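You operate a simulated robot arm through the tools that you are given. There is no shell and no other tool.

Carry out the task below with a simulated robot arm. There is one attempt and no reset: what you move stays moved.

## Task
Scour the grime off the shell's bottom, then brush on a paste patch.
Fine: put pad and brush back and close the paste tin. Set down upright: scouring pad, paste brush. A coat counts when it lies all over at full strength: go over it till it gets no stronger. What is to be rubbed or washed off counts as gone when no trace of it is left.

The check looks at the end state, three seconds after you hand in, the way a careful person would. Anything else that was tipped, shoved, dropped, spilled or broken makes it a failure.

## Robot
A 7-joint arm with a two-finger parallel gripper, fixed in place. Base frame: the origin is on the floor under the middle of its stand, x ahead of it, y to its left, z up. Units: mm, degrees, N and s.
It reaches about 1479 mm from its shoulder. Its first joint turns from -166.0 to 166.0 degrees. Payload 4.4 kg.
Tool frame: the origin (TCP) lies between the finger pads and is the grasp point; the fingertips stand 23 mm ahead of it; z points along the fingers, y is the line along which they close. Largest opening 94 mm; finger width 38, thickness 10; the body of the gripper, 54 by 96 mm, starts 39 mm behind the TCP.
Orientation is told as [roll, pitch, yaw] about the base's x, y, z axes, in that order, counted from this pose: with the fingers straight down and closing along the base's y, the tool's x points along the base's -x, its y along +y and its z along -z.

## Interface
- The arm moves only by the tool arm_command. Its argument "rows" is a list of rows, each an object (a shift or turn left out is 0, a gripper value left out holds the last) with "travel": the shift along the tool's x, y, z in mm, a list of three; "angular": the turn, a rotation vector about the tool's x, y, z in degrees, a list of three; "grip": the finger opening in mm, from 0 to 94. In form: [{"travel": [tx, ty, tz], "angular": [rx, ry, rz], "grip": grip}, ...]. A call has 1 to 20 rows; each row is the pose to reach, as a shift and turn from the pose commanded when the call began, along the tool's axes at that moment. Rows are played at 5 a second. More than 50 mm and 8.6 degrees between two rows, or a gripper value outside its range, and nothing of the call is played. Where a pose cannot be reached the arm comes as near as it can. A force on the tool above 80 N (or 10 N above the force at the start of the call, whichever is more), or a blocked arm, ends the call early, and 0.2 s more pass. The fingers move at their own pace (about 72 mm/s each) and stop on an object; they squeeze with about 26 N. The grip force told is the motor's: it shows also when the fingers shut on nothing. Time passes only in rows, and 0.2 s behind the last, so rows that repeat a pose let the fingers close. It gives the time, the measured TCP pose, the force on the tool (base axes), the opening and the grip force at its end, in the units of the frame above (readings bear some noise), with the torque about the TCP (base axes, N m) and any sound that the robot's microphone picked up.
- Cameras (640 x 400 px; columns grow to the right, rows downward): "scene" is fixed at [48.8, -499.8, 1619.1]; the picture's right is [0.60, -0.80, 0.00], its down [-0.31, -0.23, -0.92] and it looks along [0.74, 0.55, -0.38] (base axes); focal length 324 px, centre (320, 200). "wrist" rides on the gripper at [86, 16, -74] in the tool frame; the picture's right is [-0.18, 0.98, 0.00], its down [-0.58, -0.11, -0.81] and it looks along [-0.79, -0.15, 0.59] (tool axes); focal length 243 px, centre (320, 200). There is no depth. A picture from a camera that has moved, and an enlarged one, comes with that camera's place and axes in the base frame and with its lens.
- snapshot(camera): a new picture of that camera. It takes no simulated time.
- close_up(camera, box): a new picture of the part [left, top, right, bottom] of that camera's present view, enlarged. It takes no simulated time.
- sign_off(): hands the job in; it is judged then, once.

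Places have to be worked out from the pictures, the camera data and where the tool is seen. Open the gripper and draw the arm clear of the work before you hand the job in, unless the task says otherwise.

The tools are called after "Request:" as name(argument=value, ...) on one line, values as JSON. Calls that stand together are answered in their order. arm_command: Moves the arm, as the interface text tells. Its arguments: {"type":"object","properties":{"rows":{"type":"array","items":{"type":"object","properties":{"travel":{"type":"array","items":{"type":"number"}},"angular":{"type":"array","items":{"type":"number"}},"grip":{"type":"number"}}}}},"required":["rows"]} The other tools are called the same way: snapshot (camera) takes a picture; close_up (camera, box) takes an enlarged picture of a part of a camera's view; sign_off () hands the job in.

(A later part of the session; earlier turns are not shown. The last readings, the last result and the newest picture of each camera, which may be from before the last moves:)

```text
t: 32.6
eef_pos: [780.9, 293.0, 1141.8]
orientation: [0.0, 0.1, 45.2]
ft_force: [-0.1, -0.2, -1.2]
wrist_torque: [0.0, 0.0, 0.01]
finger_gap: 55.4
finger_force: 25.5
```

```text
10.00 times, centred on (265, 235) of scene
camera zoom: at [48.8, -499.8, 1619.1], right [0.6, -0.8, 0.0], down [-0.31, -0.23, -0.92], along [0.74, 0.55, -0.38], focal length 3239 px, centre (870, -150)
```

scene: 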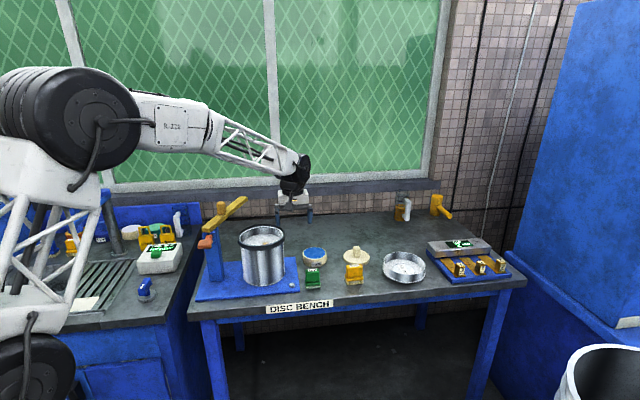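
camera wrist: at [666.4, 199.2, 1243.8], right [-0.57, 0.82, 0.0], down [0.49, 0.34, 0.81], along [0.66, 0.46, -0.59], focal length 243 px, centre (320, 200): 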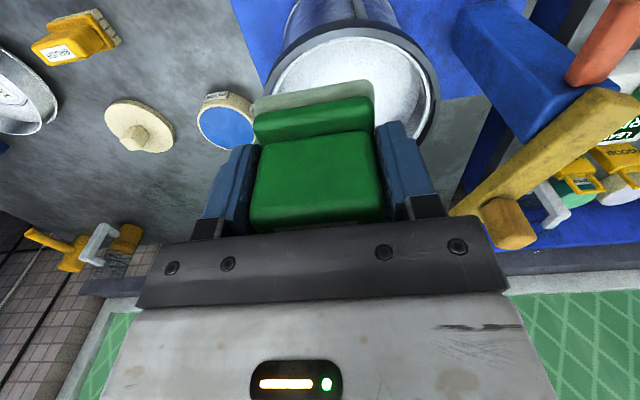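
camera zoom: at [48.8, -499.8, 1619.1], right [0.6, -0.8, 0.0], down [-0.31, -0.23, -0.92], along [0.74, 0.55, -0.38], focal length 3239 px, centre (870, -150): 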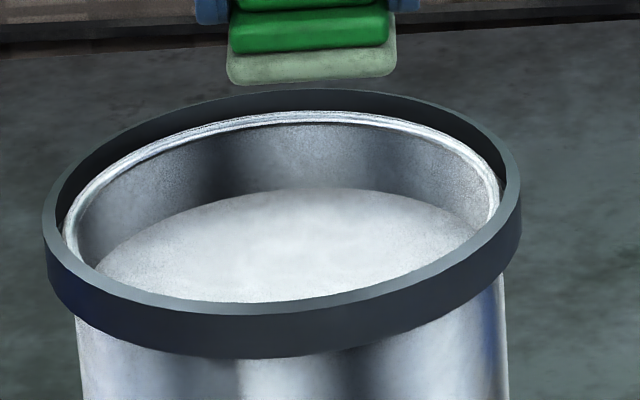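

Looks clean, but to make sure no trace is left I do another full pass. I lower again to just above the last contact height.

Request:
arm_command(rows=[{"travel": [0, 0, 40]}, {"travel": [0, 0, 80]}, {"travel": [0, 0, 98]}, {"travel": [0, 0, 101.5]}, {"travel": [0, 0, 102.5]}, {"travel": [0, 0, 102.5]}])

```text
t: 34.0
eef_pos: [780.4, 292.3, 1037.9]
orientation: [0.0, 0.0, 45.2]
ft_force: [-1.2, 0.2, 3.6]
wrist_torque: [0.0, 0.14, -0.02]
finger_gap: 55.6
finger_force: 26.2
```

Light contact (≈4–5 N). I press 0.8 mm more and read the force before rubbing.

Request:
arm_command(rows=[{"travel": [0, 0, 0.4]}, {"travel": [0, 0, 0.8]}, {"travel": [0, 0, 0.8]}])

```text
t: 34.8
eef_pos: [780.4, 292.0, 1036.6]
orientation: [0.0, 0.1, 45.1]
ft_force: [-3.4, -4.9, 14.1]
wrist_torque: [-0.17, 0.26, 0.01]
finger_gap: 55.4
finger_force: 26.0
```

14 N. I rub another raster, feeding the height down slightly over the strokes to make up for creep in the grip.

Request:
arm_command(rows=[{"travel": [0, 14, 0]}, {"travel": [0, 28, 0.1]}, {"travel": [-8, 28, 0.1]}, {"travel": [-8, 10, 0.2]}, {"travel": [-8, -8, 0.2]}, {"travel": [-16, -8, 0.3]}, {"travel": [-16, 10, 0.3]}, {"travel": [-16, 28, 0.4]}, {"travel": [-24, 28, 0.4]}, {"travel": [-24, 10, 0.5]}, {"travel": [-24, -8, 0.5]}, {"travel": [-30, -4, 0.6]}, {"travel": [-30, 10, 0.6]}, {"travel": [-30, 24, 0.7]}, {"travel": [-20, 12, 0.7]}, {"travel": [-10, 0, 0.8]}, {"travel": [0, 0, 0.8]}, {"travel": [0, 14, 0.9]}, {"travel": [0, 0, 0.9]}, {"travel": [0, 0, 0.9]}])

```text
t: 39.0
eef_pos: [780.3, 293.0, 1036.0]
orientation: [0.0, 0.2, 45.1]
ft_force: [-3.4, 4.2, 10.0]
wrist_torque: [0.08, 0.1, 0.04]
finger_gap: 55.6
finger_force: 25.9
```

Still 10 N of contact. Next I rub the front part (towards the bench edge) and the middle again.

Request:
arm_command(rows=[{"travel": [0, -8, 0]}, {"travel": [0, 10, 0.1]}, {"travel": [0, 28, 0.1]}, {"travel": [7, 28, 0.2]}, {"travel": [7, 12, 0.2]}, {"travel": [7, -5, 0.3]}, {"travel": [14, 0, 0.3]}, {"travel": [14, 12, 0.4]}, {"travel": [14, 26, 0.4]}, {"travel": [8, 14, 0.5]}, {"travel": [8, 0, 0.5]}, {"travel": [0, 0, 0.6]}, {"travel": [0, 14, 0.6]}, {"travel": [-6, 0, 0.7]}, {"travel": [-6, 14, 0.7]}, {"travel": [-12, 0, 0.8]}, {"travel": [-12, 14, 0.8]}, {"travel": [-6, 0, 0.9]}, {"travel": [0, 8, 0.9]}, {"travel": [0, 0, 0.9]}])

```text
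t: 43.2
eef_pos: [779.9, 292.2, 1036.3]
orientation: [-0.1, 0.0, 45.2]
ft_force: [-4.8, 4.1, 13.3]
wrist_torque: [0.11, 0.19, -0.01]
finger_gap: 55.5
finger_force: 25.8
```

Good steady contact over the whole pass. I lift out and inspect.

Request:
arm_command(rows=[{"travel": [0, 0, -30]}, {"travel": [0, 0, -70]}, {"travel": [0, 0, -104]}, {"travel": [0, 0, -104]}])

Request:
close_up(camera="wrist", box=[220, 0, 460, 150])

Request:
close_up(camera="scene", box=[235, 215, 295, 255])

Request:
snapshot(camera="scene")

```text
t: 44.2
eef_pos: [780.2, 291.0, 1140.1]
orientation: [-0.1, 0.0, 45.2]
ft_force: [-0.3, -0.3, -1.6]
wrist_torque: [-0.02, 0.0, -0.02]
finger_gap: 55.3
finger_force: 25.9
```

```text
2.67 times, centred on (340, 75) of wrist
camera zoom: at [708.4, 241.5, 1214.1], right [-0.57, 0.82, 0.0], down [0.49, 0.34, 0.81], along [0.66, 0.46, -0.59], focal length 647 px, centre (267, 533)
```

zoom: 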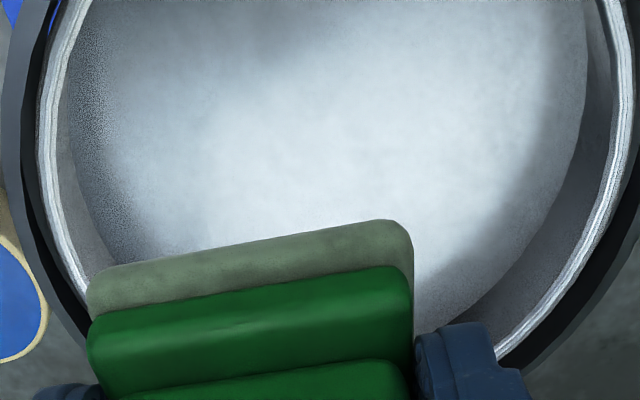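

```text
10.00 times, centred on (265, 235) of scene
camera zoom: at [48.8, -499.8, 1619.1], right [0.6, -0.8, 0.0], down [-0.31, -0.23, -0.92], along [0.74, 0.55, -0.38], focal length 3239 px, centre (870, -150)
```

zoom: 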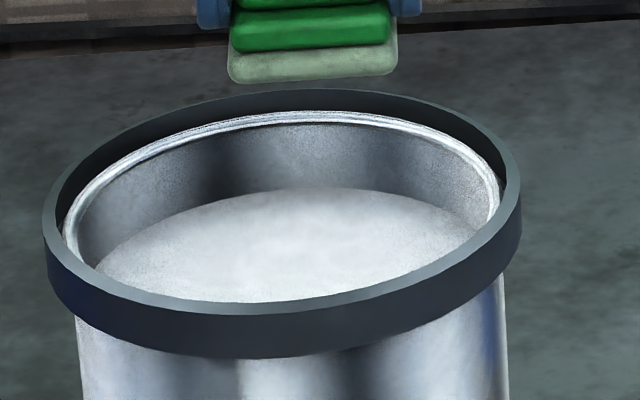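

```text
taken
```

scene: 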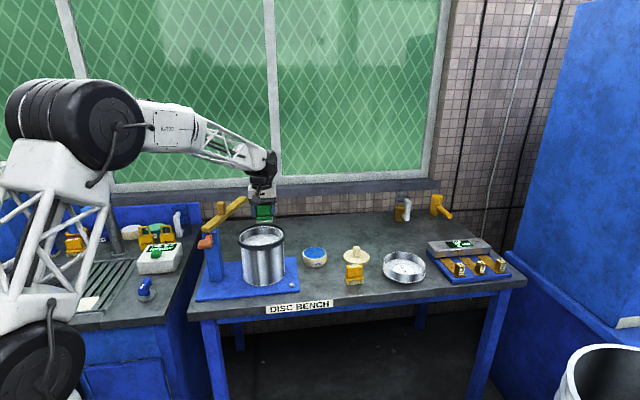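

The floor looks clean from both cameras. I carry the pad back above its place and use that pose to check the shell floor from another angle.

Request:
arm_command(rows=[{"travel": [17, -41, 0]}, {"travel": [35, -82, 0]}, {"travel": [52, -124, 0]}, {"travel": [69.5, -165, 0]}, {"travel": [69.5, -165, 0]}])

Request:
snapshot(camera="wrist")

Request:
close_up(camera="wrist", box=[400, 0, 640, 200])

Request:
close_up(camera="scene", box=[260, 180, 380, 310])

```text
t: 45.4
eef_pos: [848.6, 126.1, 1138.6]
orientation: [0.0, -0.1, 45.3]
ft_force: [0.3, 0.0, -1.7]
wrist_torque: [0.04, 0.01, 0.01]
finger_gap: 55.4
finger_force: 25.7
```

```text
taken
camera wrist: at [776.8, 75.8, 1214.1], right [-0.57, 0.82, 0.0], down [0.49, 0.34, 0.81], along [0.66, 0.46, -0.59], focal length 243 px, centre (320, 200)
```

wrist: 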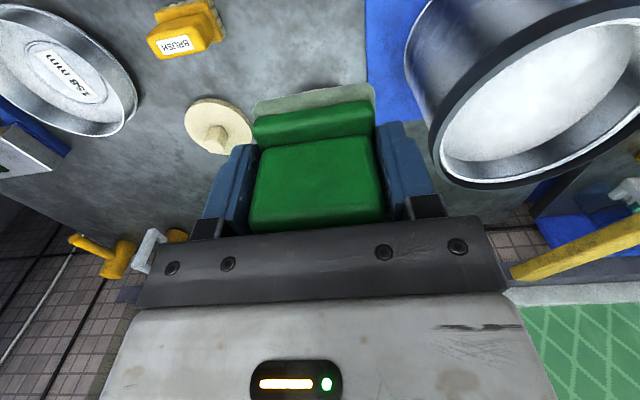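

```text
2.00 times, centred on (520, 100) of wrist
camera zoom: at [776.8, 75.8, 1214.1], right [-0.57, 0.82, 0.0], down [0.49, 0.34, 0.81], along [0.66, 0.46, -0.59], focal length 485 px, centre (-80, 400)
```

zoom: 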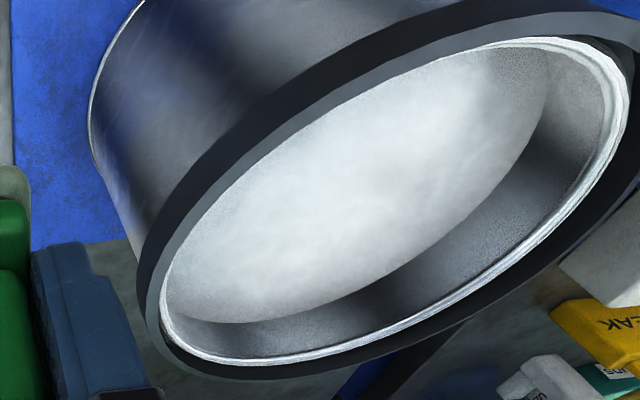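

```text
3.08 times, centred on (320, 245) of scene
camera zoom: at [48.8, -499.8, 1619.1], right [0.6, -0.8, 0.0], down [-0.31, -0.23, -0.92], along [0.74, 0.55, -0.38], focal length 996 px, centre (320, 62)
```

zoom: 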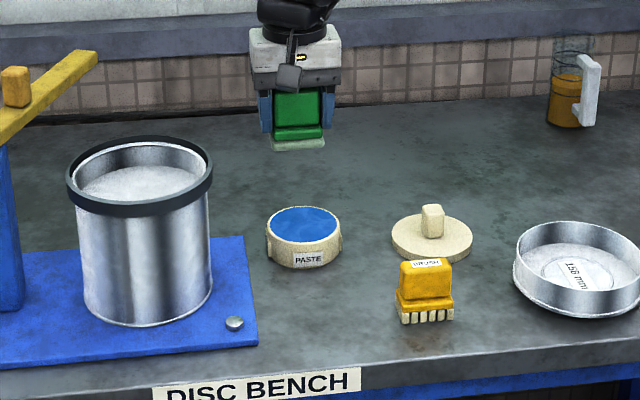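

Clean from this angle too. Now I lower the pad to just above its spot on the bench.

Request:
arm_command(rows=[{"travel": [0, 0, 45]}, {"travel": [0, 0, 90]}, {"travel": [0, 0, 135]}, {"travel": [0, 0, 180]}, {"travel": [0, 0, 220]}, {"travel": [0, 0, 240]}, {"travel": [0, 0, 246]}, {"travel": [0, 0, 246]}])

Request:
close_up(camera="scene", box=[260, 220, 380, 310])

```text
t: 47.2
eef_pos: [848.8, 126.1, 891.4]
orientation: [0.0, 0.0, 45.3]
ft_force: [0.5, -0.1, -1.0]
wrist_torque: [-0.03, -0.03, -0.03]
finger_gap: 55.3
finger_force: 25.6
```

```text
4.44 times, centred on (320, 265) of scene
camera zoom: at [48.8, -499.8, 1619.1], right [0.6, -0.8, 0.0], down [-0.31, -0.23, -0.92], along [0.74, 0.55, -0.38], focal length 1439 px, centre (320, -89)
```

zoom: 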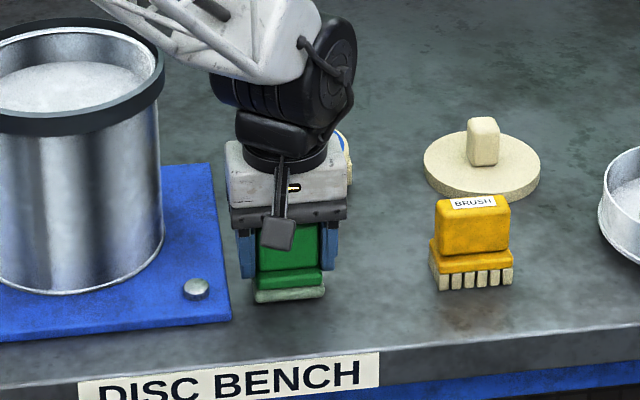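

Hanging just above the bench, no force yet. I continue down in 1.5 mm steps.

Request:
arm_command(rows=[{"travel": [0, 0, 1.5]}, {"travel": [0, 0, 2.5]}, {"travel": [0, 0, 2.5]}])

```text
t: 48.0
eef_pos: [848.2, 127.7, 891.3]
orientation: [0.0, 0.0, 45.2]
ft_force: [-0.4, -0.2, -1.4]
wrist_torque: [0.0, -0.02, 0.02]
finger_gap: 55.5
finger_force: 26.2
```

No contact yet; another 2 mm down.

Request:
arm_command(rows=[{"travel": [0, 0, 1]}, {"travel": [0, 0, 2]}, {"travel": [0, 0, 2]}])

```text
t: 48.8
eef_pos: [848.9, 126.9, 888.2]
orientation: [0.0, 0.0, 45.2]
ft_force: [-0.4, -0.6, -0.5]
wrist_torque: [0.04, -0.03, 0.01]
finger_gap: 55.2
finger_force: 25.6
```

Nearly there by my bookkeeping (contact expected within about 1 mm). One more small step.

Request:
arm_command(rows=[{"travel": [0, 0, 0.6]}, {"travel": [0, 0, 1.2]}, {"travel": [0, 0, 1.2]}])

```text
t: 49.6
eef_pos: [849.2, 128.0, 887.4]
orientation: [-0.1, 0.0, 45.3]
ft_force: [-1.2, 0.1, 0.9]
wrist_torque: [-0.04, 0.03, -0.02]
finger_gap: 55.5
finger_force: 25.4
```

The weight is just coming off (force changed from −1.2 to +0.9). I press 0.4 mm more to seat it flat and then check.

Request:
arm_command(rows=[{"travel": [0, 0, 0.4]}, {"travel": [0, 0, 0.4]}])

```text
t: 50.2
eef_pos: [848.7, 127.0, 888.2]
orientation: [0.1, 0.0, 45.2]
ft_force: [2.1, -3.1, 5.3]
wrist_torque: [-0.1, 0.06, 0.04]
finger_gap: 55.3
finger_force: 26.5
```

The pad is seated (5 N). I open the fingers fully and then rise.

Request:
arm_command(rows=[{"grip": 70}, {"grip": 94}, {"grip": 94}, {"grip": 94}, {"travel": [0, 0, -20], "grip": 94}, {"travel": [0, 0, -60], "grip": 94}, {"travel": [0, 0, -100], "grip": 94}, {"travel": [0, 0, -140], "grip": 94}, {"travel": [0, 0, -140], "grip": 94}])

Request:
snapshot(camera="wrist")

Request:
close_up(camera="scene", box=[260, 220, 380, 310])

```text
t: 52.2
eef_pos: [848.4, 126.5, 1026.6]
orientation: [0.1, -0.1, 45.2]
ft_force: [0.8, -0.1, -0.3]
wrist_torque: [0.0, 0.0, 0.01]
finger_gap: 93.9
finger_force: 0.1
```

```text
taken
camera wrist: at [776.9, 76.5, 1101.8], right [-0.57, 0.82, 0.0], down [0.49, 0.34, 0.81], along [0.66, 0.46, -0.59], focal length 243 px, centre (320, 200)
```

wrist: 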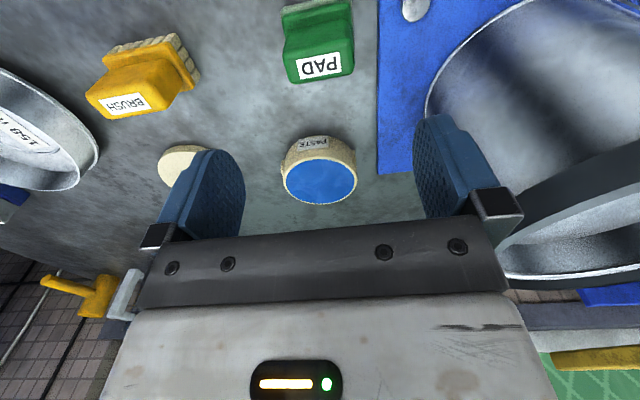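

```text
4.44 times, centred on (320, 265) of scene
camera zoom: at [48.8, -499.8, 1619.1], right [0.6, -0.8, 0.0], down [-0.31, -0.23, -0.92], along [0.74, 0.55, -0.38], focal length 1439 px, centre (320, -89)
```

zoom: 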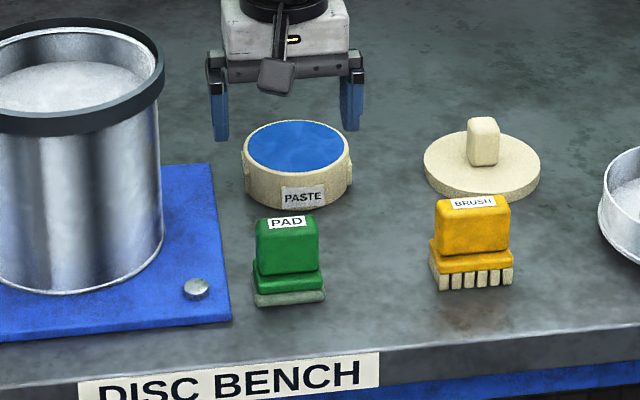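

The pad stands upright in its old place. Now I move over the brush (≈(971,6)) at z≈1026 to check alignment.

Request:
arm_command(rows=[{"travel": [0, -43, 0]}, {"travel": [-0.5, -86, 0]}, {"travel": [-1, -129, 0]}, {"travel": [-1.1, -171.8, 0]}, {"travel": [-1.1, -171.8, 0]}])

Request:
snapshot(camera="wrist")

Request:
close_up(camera="wrist", box=[220, 0, 420, 125])

```text
t: 53.4
eef_pos: [972.3, 7.7, 1026.9]
orientation: [-0.1, 0.0, 45.2]
ft_force: [1.4, -0.2, -0.3]
wrist_torque: [0.02, -0.03, 0.02]
finger_gap: 94.0
finger_force: 0.0
```

```text
taken
camera wrist: at [900.6, -43.3, 1102.1], right [-0.57, 0.82, 0.0], down [0.49, 0.34, 0.81], along [0.66, 0.46, -0.59], focal length 243 px, centre (320, 200)
```

wrist: 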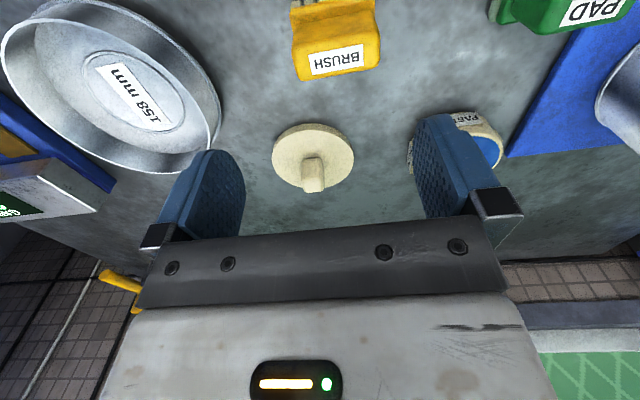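

```text
3.20 times, centred on (320, 62) of wrist
camera zoom: at [900.6, -43.3, 1102.1], right [-0.57, 0.82, 0.0], down [0.49, 0.34, 0.81], along [0.66, 0.46, -0.59], focal length 776 px, centre (320, 640)
```

zoom: 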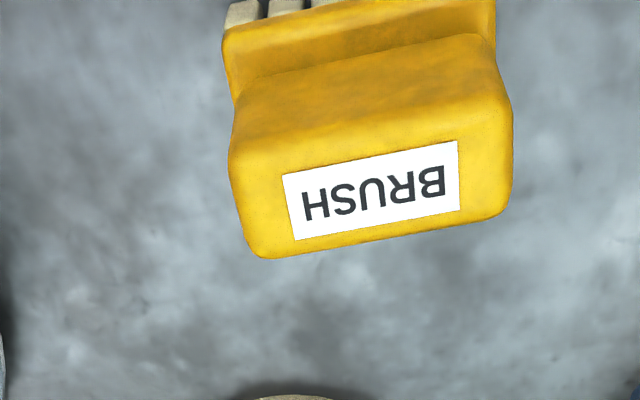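

From here the brush handle is about 12 mm to the +y side of the tool. I correct and descend around the handle to z≈893.

Request:
arm_command(rows=[{"travel": [0, 12, 0]}, {"travel": [0, 12, 45]}, {"travel": [0, 12, 85]}, {"travel": [0, 12, 105]}, {"travel": [0, 12, 105]}])

Request:
snapshot(camera="wrist")

```text
t: 54.6
eef_pos: [962.3, 16.3, 923.4]
orientation: [0.1, 0.0, 45.2]
ft_force: [-0.7, -0.6, -0.5]
wrist_torque: [0.03, 0.02, -0.02]
finger_gap: 93.8
finger_force: 0.1
```

```text
taken
camera wrist: at [891.5, -34.6, 997.8], right [-0.57, 0.82, 0.0], down [0.49, 0.34, 0.81], along [0.66, 0.46, -0.59], focal length 243 px, centre (320, 200)
```

wrist: 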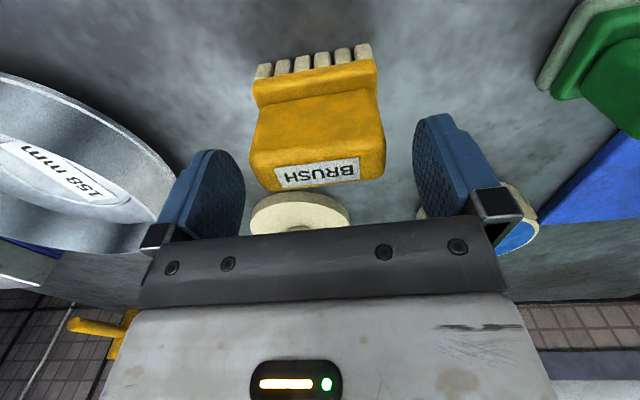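

Centred laterally. I descend the remaining 30 mm to grasp height.

Request:
arm_command(rows=[{"travel": [0, 0, 15]}, {"travel": [0, 0, 26]}, {"travel": [0, 0, 29]}, {"travel": [0, 0, 29]}])

Request:
snapshot(camera="wrist")

Request:
close_up(camera="scene", box=[320, 220, 400, 300])

```text
t: 55.6
eef_pos: [963.1, 14.9, 892.7]
orientation: [0.0, 0.0, 45.2]
ft_force: [-0.8, -0.5, 0.8]
wrist_torque: [0.02, 0.01, 0.01]
finger_gap: 94.1
finger_force: 0.1
```

```text
taken
camera wrist: at [890.9, -34.9, 968.5], right [-0.57, 0.82, 0.0], down [0.49, 0.34, 0.81], along [0.66, 0.46, -0.59], focal length 243 px, centre (320, 200)
```

wrist: 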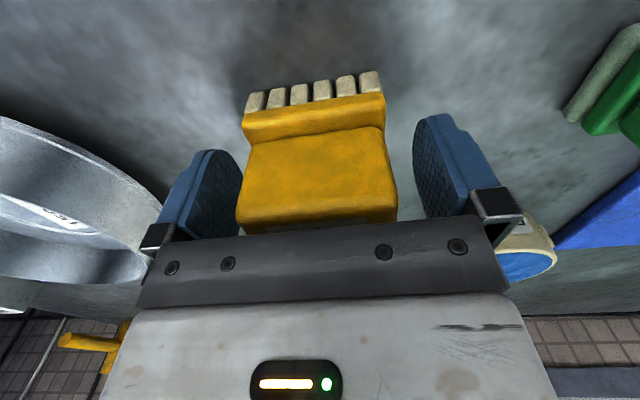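

```text
5.00 times, centred on (360, 260) of scene
camera zoom: at [48.8, -499.8, 1619.1], right [0.6, -0.8, 0.0], down [-0.31, -0.23, -0.92], along [0.74, 0.55, -0.38], focal length 1619 px, centre (120, -100)
```

zoom: 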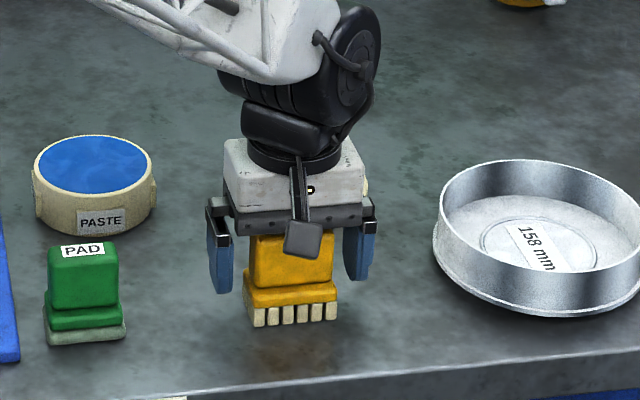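

The fingers straddle the brush handle with tips just above the ledge. I close the gripper.

Request:
arm_command(rows=[{"grip": 60}, {"grip": 45}, {"grip": 30}, {"grip": 30}])

Request:
snapshot(camera="wrist")

```text
t: 56.6
eef_pos: [963.3, 14.8, 894.0]
orientation: [0.0, 0.0, 45.2]
ft_force: [-0.1, 0.6, 0.5]
wrist_torque: [-0.04, -0.02, -0.03]
finger_gap: 65.2
finger_force: 25.8
```

```text
taken
camera wrist: at [890.9, -34.9, 968.5], right [-0.57, 0.82, 0.0], down [0.49, 0.34, 0.81], along [0.66, 0.46, -0.59], focal length 243 px, centre (320, 200)
```

wrist: 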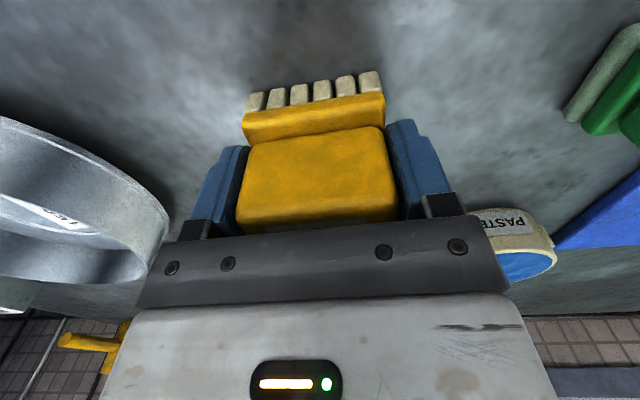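

Brush gripped (65 mm) without shifting. I lift it and carry it over the paste tin (≈(981,217)).

Request:
arm_command(rows=[{"travel": [0, 0, -20]}, {"travel": [0, 0, -60]}, {"travel": [0, 0, -105]}, {"travel": [0, 0, -130]}, {"travel": [-31, 26, -130]}, {"travel": [-62, 52, -130]}, {"travel": [-93, 78, -130]}, {"travel": [-124, 104, -130]}, {"travel": [-155.8, 130.1, -130]}, {"travel": [-155.8, 130.1, -130]}])

Request:
snapshot(camera="wrist")

Request:
close_up(camera="scene", box=[270, 190, 390, 290])

```text
t: 58.8
eef_pos: [979.8, 218.8, 1022.9]
orientation: [0.0, 0.0, 45.3]
ft_force: [-0.9, 0.9, -1.2]
wrist_torque: [0.0, -0.04, -0.01]
finger_gap: 65.1
finger_force: 26.1
```

```text
taken
camera wrist: at [907.9, 168.6, 1097.6], right [-0.57, 0.82, 0.0], down [0.49, 0.34, 0.81], along [0.66, 0.46, -0.59], focal length 243 px, centre (320, 200)
```

wrist: 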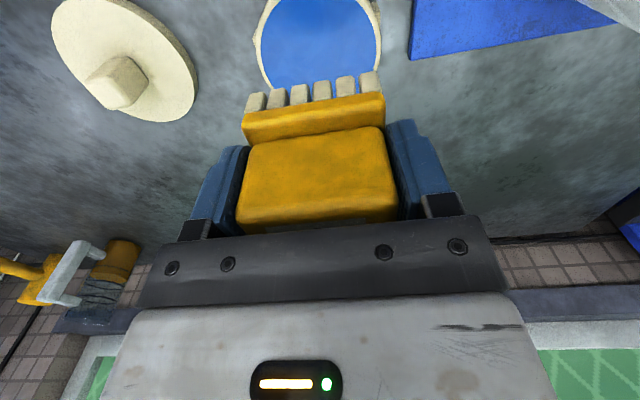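

```text
4.00 times, centred on (330, 240) of scene
camera zoom: at [48.8, -499.8, 1619.1], right [0.6, -0.8, 0.0], down [-0.31, -0.23, -0.92], along [0.74, 0.55, -0.38], focal length 1295 px, centre (280, 40)
```

zoom: 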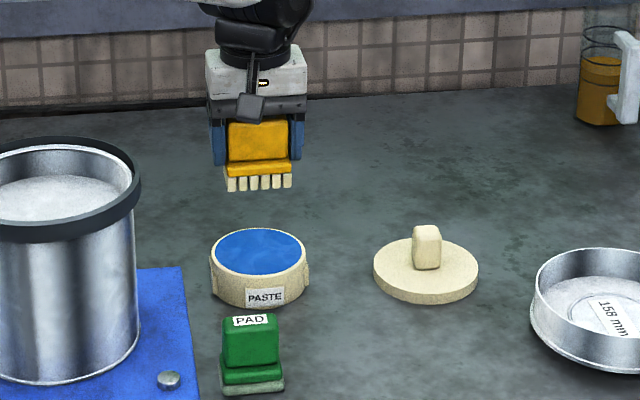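

The brush is centred over the tin opening. I lower to about 15 mm above the expected paste surface and check with the scene camera.

Request:
arm_command(rows=[{"travel": [0, 0, 30]}, {"travel": [0, 0, 55]}, {"travel": [0, 0, 65]}, {"travel": [0, 0, 65]}])

Request:
snapshot(camera="wrist")

Request:
close_up(camera="scene", box=[280, 210, 360, 270])

```text
t: 59.8
eef_pos: [979.2, 217.2, 958.0]
orientation: [0.0, -0.1, 45.2]
ft_force: [0.3, 0.7, -0.3]
wrist_torque: [0.0, -0.01, -0.01]
finger_gap: 65.0
finger_force: 26.0
```

```text
taken
camera wrist: at [908.6, 167.6, 1033.3], right [-0.57, 0.82, 0.0], down [0.49, 0.34, 0.81], along [0.66, 0.46, -0.59], focal length 243 px, centre (320, 200)
```

wrist: 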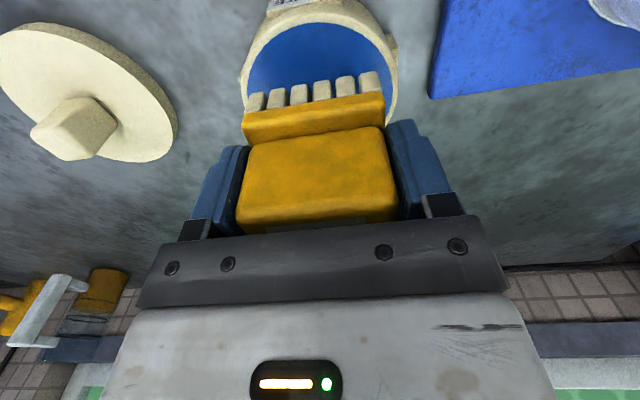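

```text
6.67 times, centred on (320, 240) of scene
camera zoom: at [48.8, -499.8, 1619.1], right [0.6, -0.8, 0.0], down [-0.31, -0.23, -0.92], along [0.74, 0.55, -0.38], focal length 2159 px, centre (320, -67)
```

zoom: 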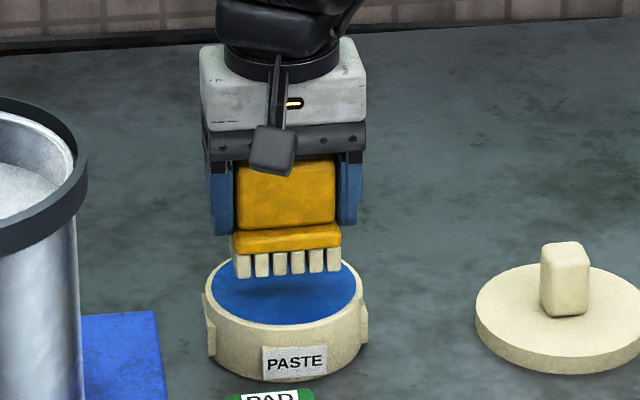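

The bristles are centred sideways but a bit far to the back of the tin, so I shift 6 mm to the front and lower further.

Request:
arm_command(rows=[{"travel": [6, 0, 0]}, {"travel": [6, 0, 6]}, {"travel": [6, 0, 9]}, {"travel": [6, 0, 9]}])

Request:
close_up(camera="scene", box=[280, 210, 360, 270])

```text
t: 60.8
eef_pos: [975.9, 213.2, 948.8]
orientation: [0.0, -0.1, 45.1]
ft_force: [0.4, 0.2, -1.4]
wrist_torque: [0.03, 0.01, 0.02]
finger_gap: 65.2
finger_force: 26.0
```

```text
6.67 times, centred on (320, 240) of scene
camera zoom: at [48.8, -499.8, 1619.1], right [0.6, -0.8, 0.0], down [-0.31, -0.23, -0.92], along [0.74, 0.55, -0.38], focal length 2159 px, centre (320, -67)
```

zoom: 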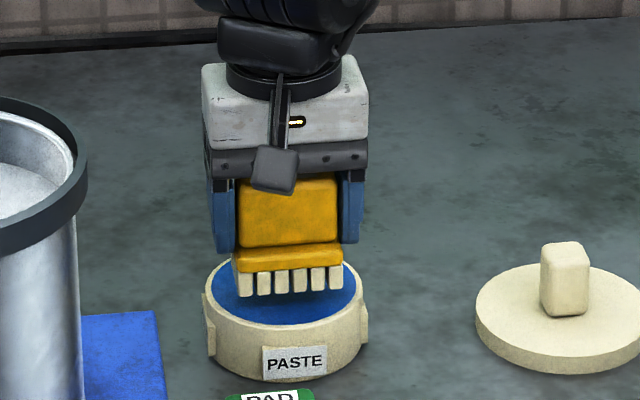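

Well centred now. I go on down in small steps until the bristles touch the paste.

Request:
arm_command(rows=[{"travel": [0, 0, 2]}, {"travel": [0, 0, 4]}, {"travel": [0, 0, 4]}])

Request:
close_up(camera="scene", box=[280, 210, 360, 270])

```text
t: 61.6
eef_pos: [975.6, 213.0, 945.2]
orientation: [-0.1, 0.0, 45.2]
ft_force: [0.6, -0.5, -1.1]
wrist_torque: [0.02, 0.03, 0.03]
finger_gap: 65.4
finger_force: 25.8
```

```text
6.67 times, centred on (320, 240) of scene
camera zoom: at [48.8, -499.8, 1619.1], right [0.6, -0.8, 0.0], down [-0.31, -0.23, -0.92], along [0.74, 0.55, -0.38], focal length 2159 px, centre (320, -67)
```

zoom: 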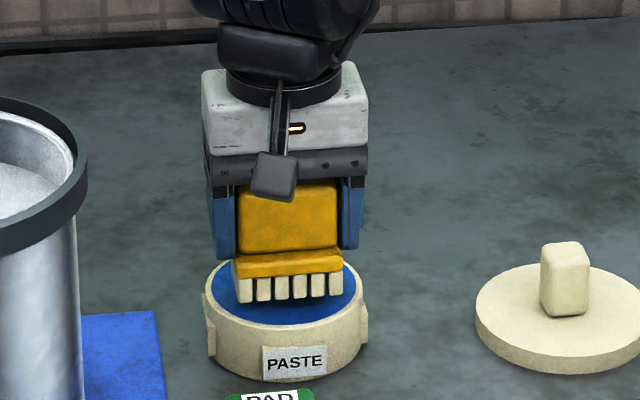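

Not touching yet. Two more millimetres.

Request:
arm_command(rows=[{"travel": [0, 0, 1]}, {"travel": [0, 0, 2]}, {"travel": [0, 0, 2]}])

Request:
close_up(camera="scene", box=[280, 210, 360, 270])

```text
t: 62.4
eef_pos: [975.1, 213.0, 942.9]
orientation: [0.1, 0.0, 45.2]
ft_force: [0.2, -0.1, -0.5]
wrist_torque: [-0.01, 0.03, 0.0]
finger_gap: 65.2
finger_force: 26.4
```

```text
6.67 times, centred on (320, 240) of scene
camera zoom: at [48.8, -499.8, 1619.1], right [0.6, -0.8, 0.0], down [-0.31, -0.23, -0.92], along [0.74, 0.55, -0.38], focal length 2159 px, centre (320, -67)
```

zoom: 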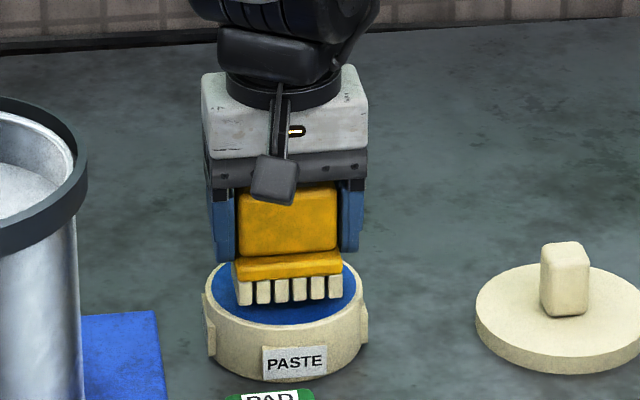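

Still no reaction. Another 2 mm.

Request:
arm_command(rows=[{"travel": [0, 0, 1]}, {"travel": [0, 0, 2]}, {"travel": [0, 0, 2]}])

Request:
close_up(camera="scene", box=[295, 225, 345, 265])

```text
t: 63.2
eef_pos: [976.6, 213.0, 941.5]
orientation: [0.0, 0.0, 45.2]
ft_force: [0.2, -0.8, -2.1]
wrist_torque: [0.0, 0.03, 0.0]
finger_gap: 65.5
finger_force: 26.4
```

```text
10.00 times, centred on (320, 245) of scene
camera zoom: at [48.8, -499.8, 1619.1], right [0.6, -0.8, 0.0], down [-0.31, -0.23, -0.92], along [0.74, 0.55, -0.38], focal length 3239 px, centre (320, -250)
```

zoom: 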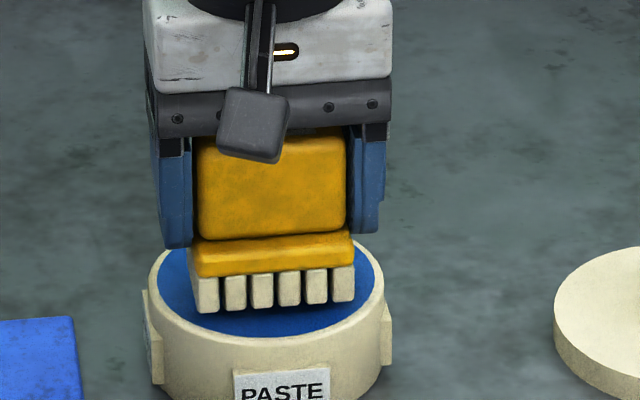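

Close to the surface but bristles still clean. I continue 2 mm at a time.

Request:
arm_command(rows=[{"travel": [0, 0, 1]}, {"travel": [0, 0, 2]}, {"travel": [0, 0, 2]}])

Request:
close_up(camera="scene", box=[295, 225, 345, 265])

```text
t: 64.0
eef_pos: [975.6, 213.2, 940.4]
orientation: [0.0, 0.0, 45.2]
ft_force: [0.0, -0.8, -1.6]
wrist_torque: [0.0, -0.02, 0.01]
finger_gap: 64.9
finger_force: 26.1
```

```text
10.00 times, centred on (320, 245) of scene
camera zoom: at [48.8, -499.8, 1619.1], right [0.6, -0.8, 0.0], down [-0.31, -0.23, -0.92], along [0.74, 0.55, -0.38], focal length 3239 px, centre (320, -250)
```

zoom: 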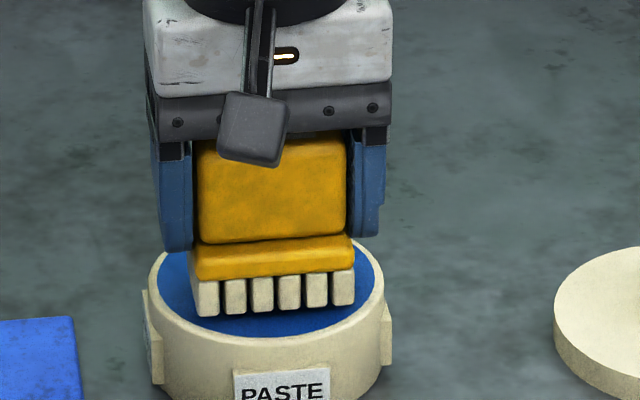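

Still sinking freely (z≈939). Two more millimetres.

Request:
arm_command(rows=[{"travel": [0, 0, 1]}, {"travel": [0, 0, 2]}, {"travel": [0, 0, 2]}])

Request:
close_up(camera="scene", box=[295, 225, 345, 265])

```text
t: 64.8
eef_pos: [975.3, 212.4, 937.7]
orientation: [0.0, 0.0, 45.2]
ft_force: [0.4, 0.2, -1.5]
wrist_torque: [-0.04, 0.0, -0.01]
finger_gap: 65.5
finger_force: 25.9
```

```text
10.00 times, centred on (320, 245) of scene
camera zoom: at [48.8, -499.8, 1619.1], right [0.6, -0.8, 0.0], down [-0.31, -0.23, -0.92], along [0.74, 0.55, -0.38], focal length 3239 px, centre (320, -250)
```

zoom: 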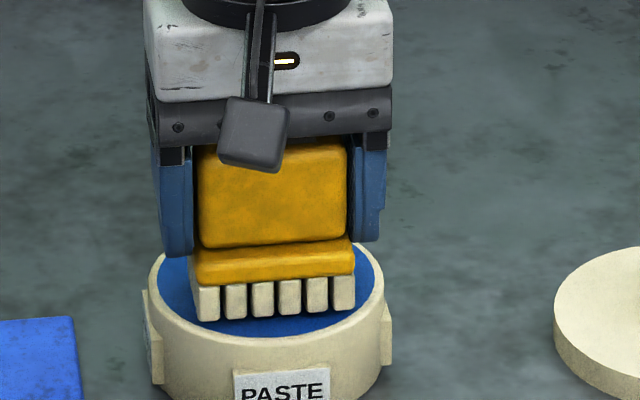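

I check with the wrist camera how the bristles sit relative to the tin rim before going further.

Request:
close_up(camera="wrist", box=[200, 0, 440, 150])

Request:
close_up(camera="scene", box=[300, 240, 330, 262])

```text
2.67 times, centred on (320, 75) of wrist
camera zoom: at [904.2, 162.6, 1011.9], right [-0.57, 0.82, 0.0], down [0.49, 0.34, 0.81], along [0.66, 0.46, -0.59], focal length 647 px, centre (320, 533)
```

zoom: 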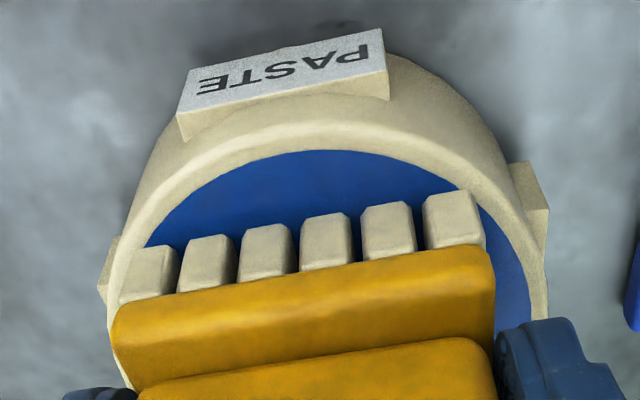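

```text
16.00 times, centred on (315, 251) of scene
camera zoom: at [48.8, -499.8, 1619.1], right [0.6, -0.8, 0.0], down [-0.31, -0.23, -0.92], along [0.74, 0.55, -0.38], focal length 5182 px, centre (400, -616)
```

zoom: 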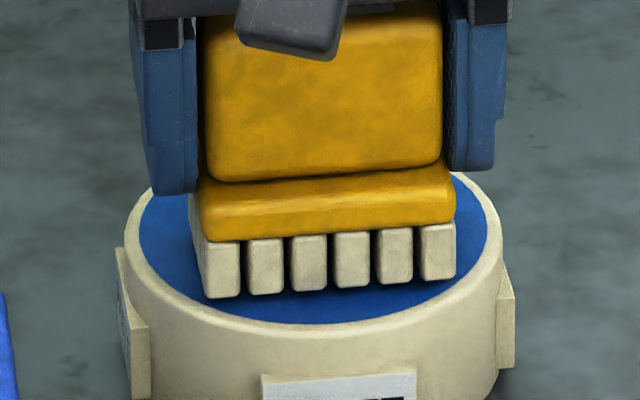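

The brush sits about 5 mm off centre towards the right and a bit to the front. I correct by 5 mm each way and continue lowering.

Request:
arm_command(rows=[{"travel": [-5, 5, 0]}, {"travel": [-5, 5, 1]}, {"travel": [-5, 5, 2]}, {"travel": [-5, 5, 2]}])

Request:
close_up(camera="scene", box=[300, 240, 330, 262])

Request:
close_up(camera="wrist", box=[200, 0, 440, 150])

```text
t: 65.8
eef_pos: [976.4, 219.5, 935.3]
orientation: [0.0, 0.0, 45.2]
ft_force: [0.1, 0.1, -0.5]
wrist_torque: [0.0, -0.01, -0.01]
finger_gap: 65.5
finger_force: 26.4
```

```text
16.00 times, centred on (315, 251) of scene
camera zoom: at [48.8, -499.8, 1619.1], right [0.6, -0.8, 0.0], down [-0.31, -0.23, -0.92], along [0.74, 0.55, -0.38], focal length 5182 px, centre (400, -616)
```

zoom: 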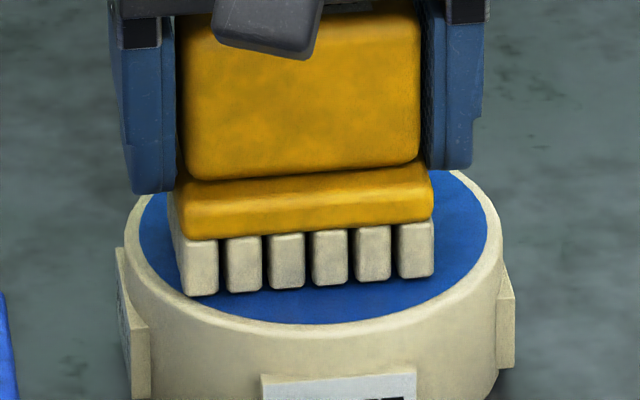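

```text
2.67 times, centred on (320, 75) of wrist
camera zoom: at [904.3, 169.7, 1009.7], right [-0.57, 0.82, 0.0], down [0.49, 0.34, 0.81], along [0.66, 0.46, -0.59], focal length 647 px, centre (320, 533)
```

zoom: 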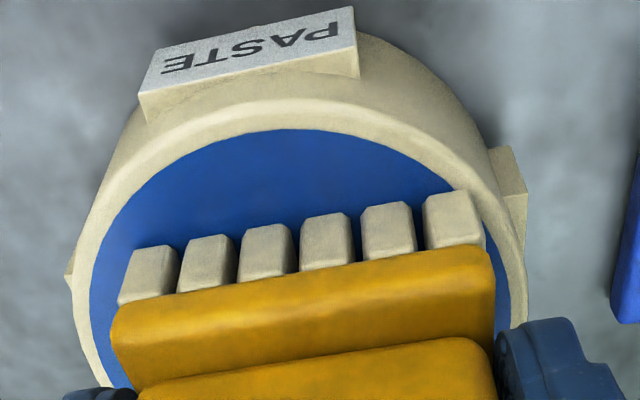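

Centred now in both views. I continue down 2 mm at a time.

Request:
arm_command(rows=[{"travel": [0, 0, 1]}, {"travel": [0, 0, 2]}, {"travel": [0, 0, 2]}])

Request:
close_up(camera="scene", box=[300, 240, 330, 262])

```text
t: 66.6
eef_pos: [976.4, 219.6, 934.0]
orientation: [0.1, -0.2, 45.2]
ft_force: [-1.5, 1.0, 5.7]
wrist_torque: [0.0, 0.15, 0.0]
finger_gap: 65.5
finger_force: 26.1
```

```text
16.00 times, centred on (315, 251) of scene
camera zoom: at [48.8, -499.8, 1619.1], right [0.6, -0.8, 0.0], down [-0.31, -0.23, -0.92], along [0.74, 0.55, -0.38], focal length 5182 px, centre (400, -616)
```

zoom: 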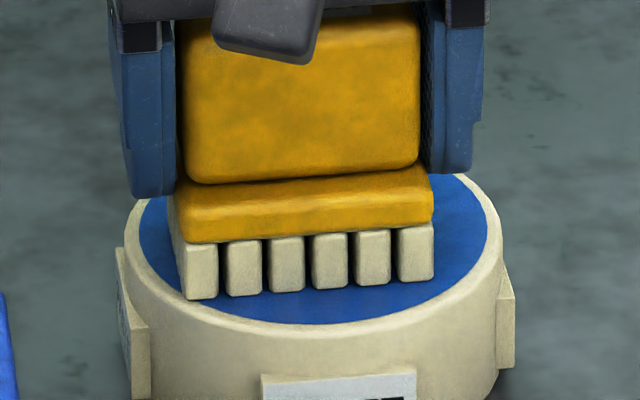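

Contact at about 6 N. I wiggle the brush a few mm in the paste to load it.

Request:
arm_command(rows=[{"travel": [0, 0, 0.3]}, {"travel": [0, 3, 0.3]}, {"travel": [0, -3, 0.3]}, {"travel": [3, -3, 0.3]}, {"travel": [3, 3, 0.3]}, {"travel": [-2, 3, 0.3]}, {"travel": [-2, -3, 0.3]}, {"travel": [0, 0, 0.3]}, {"travel": [0, 0, 0.3]}])

Request:
close_up(camera="scene", box=[300, 240, 330, 262])

```text
t: 68.6
eef_pos: [975.1, 219.9, 934.3]
orientation: [0.0, 0.0, 45.3]
ft_force: [6.1, -2.3, 18.8]
wrist_torque: [-0.16, -0.18, 0.04]
finger_gap: 65.2
finger_force: 25.6
```

```text
16.00 times, centred on (315, 251) of scene
camera zoom: at [48.8, -499.8, 1619.1], right [0.6, -0.8, 0.0], down [-0.31, -0.23, -0.92], along [0.74, 0.55, -0.38], focal length 5182 px, centre (400, -616)
```

zoom: 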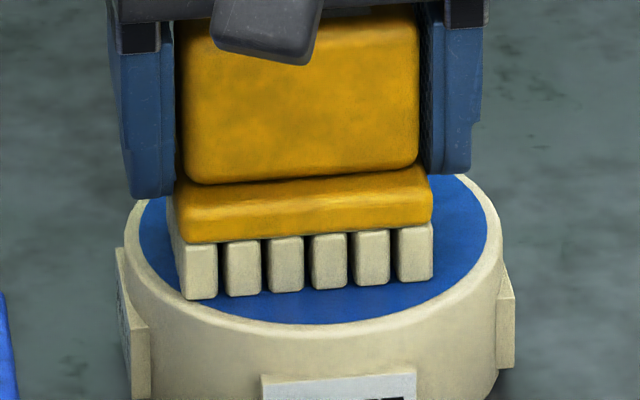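

Firm contact (19 N) and the tin did not move. I lift and check whether the bristles carry paste.

Request:
arm_command(rows=[{"travel": [0, 0, -10]}, {"travel": [0, 0, -40]}, {"travel": [0, 0, -80]}, {"travel": [0, 0, -120]}, {"travel": [0, 0, -160]}, {"travel": [0, 0, -200]}, {"travel": [0, 0, -200]}])

Request:
close_up(camera="scene", box=[280, 180, 360, 270])

Request:
snapshot(camera="wrist")

```text
t: 70.2
eef_pos: [975.4, 221.3, 1132.0]
orientation: [0.0, 0.1, 45.1]
ft_force: [0.0, -0.7, -1.0]
wrist_torque: [0.01, -0.02, -0.01]
finger_gap: 65.1
finger_force: 26.1
```

```text
4.44 times, centred on (320, 225) of scene
camera zoom: at [48.8, -499.8, 1619.1], right [0.6, -0.8, 0.0], down [-0.31, -0.23, -0.92], along [0.74, 0.55, -0.38], focal length 1439 px, centre (320, 89)
```

zoom: 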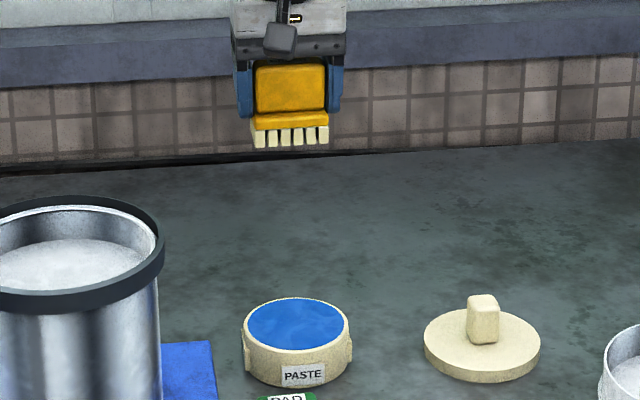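

```text
taken
camera wrist: at [903.9, 170.8, 1207.7], right [-0.57, 0.82, 0.0], down [0.49, 0.34, 0.81], along [0.66, 0.46, -0.59], focal length 243 px, centre (320, 200)
```

wrist: 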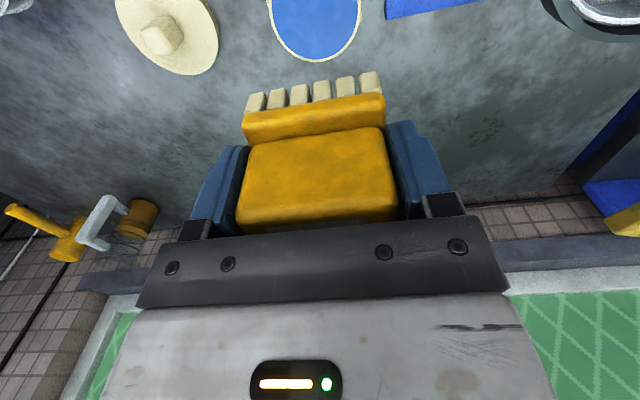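

The bristle sides show no visible paste, but contact was firm; I will see the effect on the shell. I carry the brush over the shell at z≈1133.

Request:
arm_command(rows=[{"travel": [17, 38, 0]}, {"travel": [34, 76, 0]}, {"travel": [52, 114, 0]}, {"travel": [69, 152, 0]}, {"travel": [86.3, 190.7, 0]}, {"travel": [86.3, 190.7, 0]}])

Request:
snapshot(camera="wrist")

Request:
close_up(camera="scene", box=[220, 180, 320, 260])

```text
t: 71.6
eef_pos: [778.4, 292.9, 1132.8]
orientation: [0.0, -0.1, 45.2]
ft_force: [0.2, 0.2, -1.8]
wrist_torque: [-0.06, 0.01, 0.01]
finger_gap: 65.4
finger_force: 26.2
```

```text
taken
camera wrist: at [707.7, 243.4, 1208.6], right [-0.57, 0.82, 0.0], down [0.49, 0.34, 0.81], along [0.66, 0.46, -0.59], focal length 243 px, centre (320, 200)
```

wrist: 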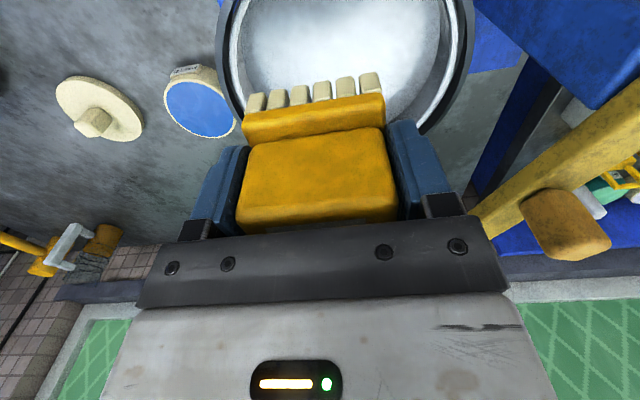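

```text
5.00 times, centred on (270, 220) of scene
camera zoom: at [48.8, -499.8, 1619.1], right [0.6, -0.8, 0.0], down [-0.31, -0.23, -0.92], along [0.74, 0.55, -0.38], focal length 1619 px, centre (570, 100)
```

zoom: 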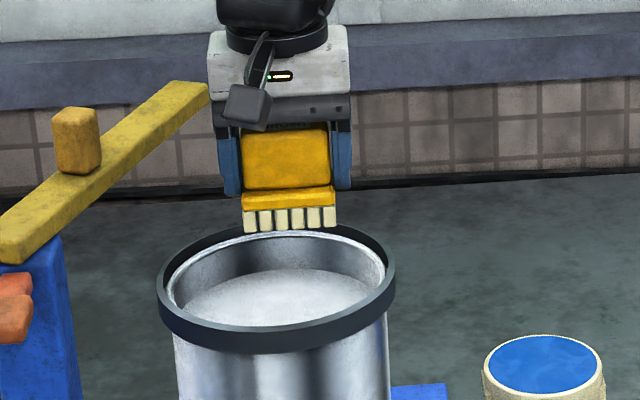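

Brush is inside the rim outline. By my bookkeeping the bristles meet the floor after about 91.7 mm; I descend 88 mm first.

Request:
arm_command(rows=[{"travel": [0, 0, 40]}, {"travel": [0, 0, 70]}, {"travel": [0, 0, 85]}, {"travel": [0, 0, 88]}, {"travel": [0, 0, 88]}])

Request:
close_up(camera="scene", box=[220, 180, 320, 260])

Request:
snapshot(camera="wrist")

```text
t: 72.8
eef_pos: [779.8, 294.2, 1044.2]
orientation: [-0.1, 0.0, 45.2]
ft_force: [0.1, 0.3, -1.6]
wrist_torque: [0.0, 0.02, 0.03]
finger_gap: 65.4
finger_force: 26.7
```

```text
5.00 times, centred on (270, 220) of scene
camera zoom: at [48.8, -499.8, 1619.1], right [0.6, -0.8, 0.0], down [-0.31, -0.23, -0.92], along [0.74, 0.55, -0.38], focal length 1619 px, centre (570, 100)
```

zoom: 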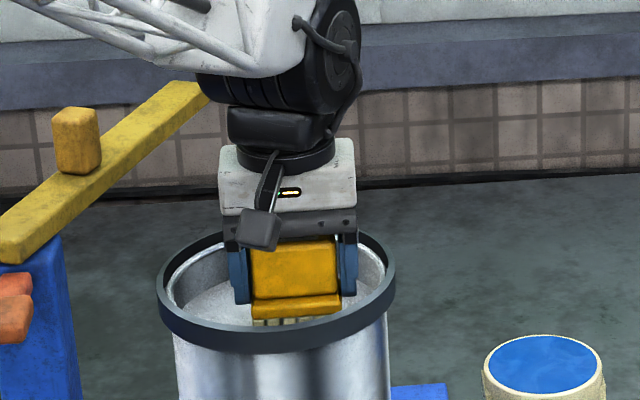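

```text
taken
camera wrist: at [708.1, 243.6, 1120.1], right [-0.57, 0.82, 0.0], down [0.49, 0.34, 0.81], along [0.66, 0.46, -0.59], focal length 243 px, centre (320, 200)
```

wrist: 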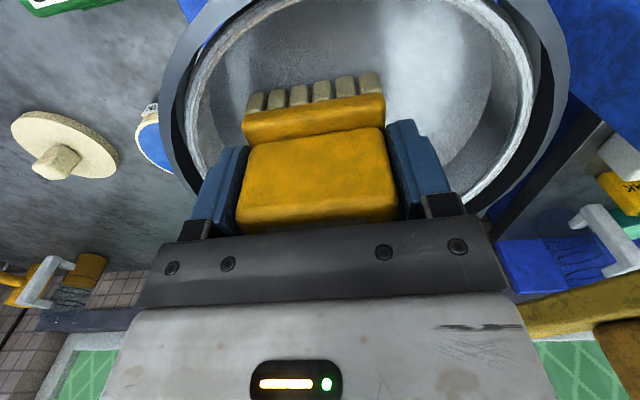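

Not yet touching. I step down 1.5 mm at a time and read the force.

Request:
arm_command(rows=[{"travel": [0, 0, 1.5]}, {"travel": [0, 0, 2.5]}, {"travel": [0, 0, 2.5]}])

```text
t: 73.6
eef_pos: [779.6, 292.5, 1042.9]
orientation: [0.0, 0.0, 45.1]
ft_force: [-0.6, 0.7, -0.9]
wrist_torque: [0.04, -0.02, -0.03]
finger_gap: 65.5
finger_force: 26.5
```

Still free; another 1 mm.

Request:
arm_command(rows=[{"travel": [0, 0, 0.5]}, {"travel": [0, 0, 1.2]}, {"travel": [0, 0, 1.2]}])

```text
t: 74.4
eef_pos: [779.2, 293.2, 1041.8]
orientation: [0.0, 0.0, 45.1]
ft_force: [-0.7, -1.3, 6.4]
wrist_torque: [-0.02, 0.07, 0.02]
finger_gap: 65.0
finger_force: 26.1
```

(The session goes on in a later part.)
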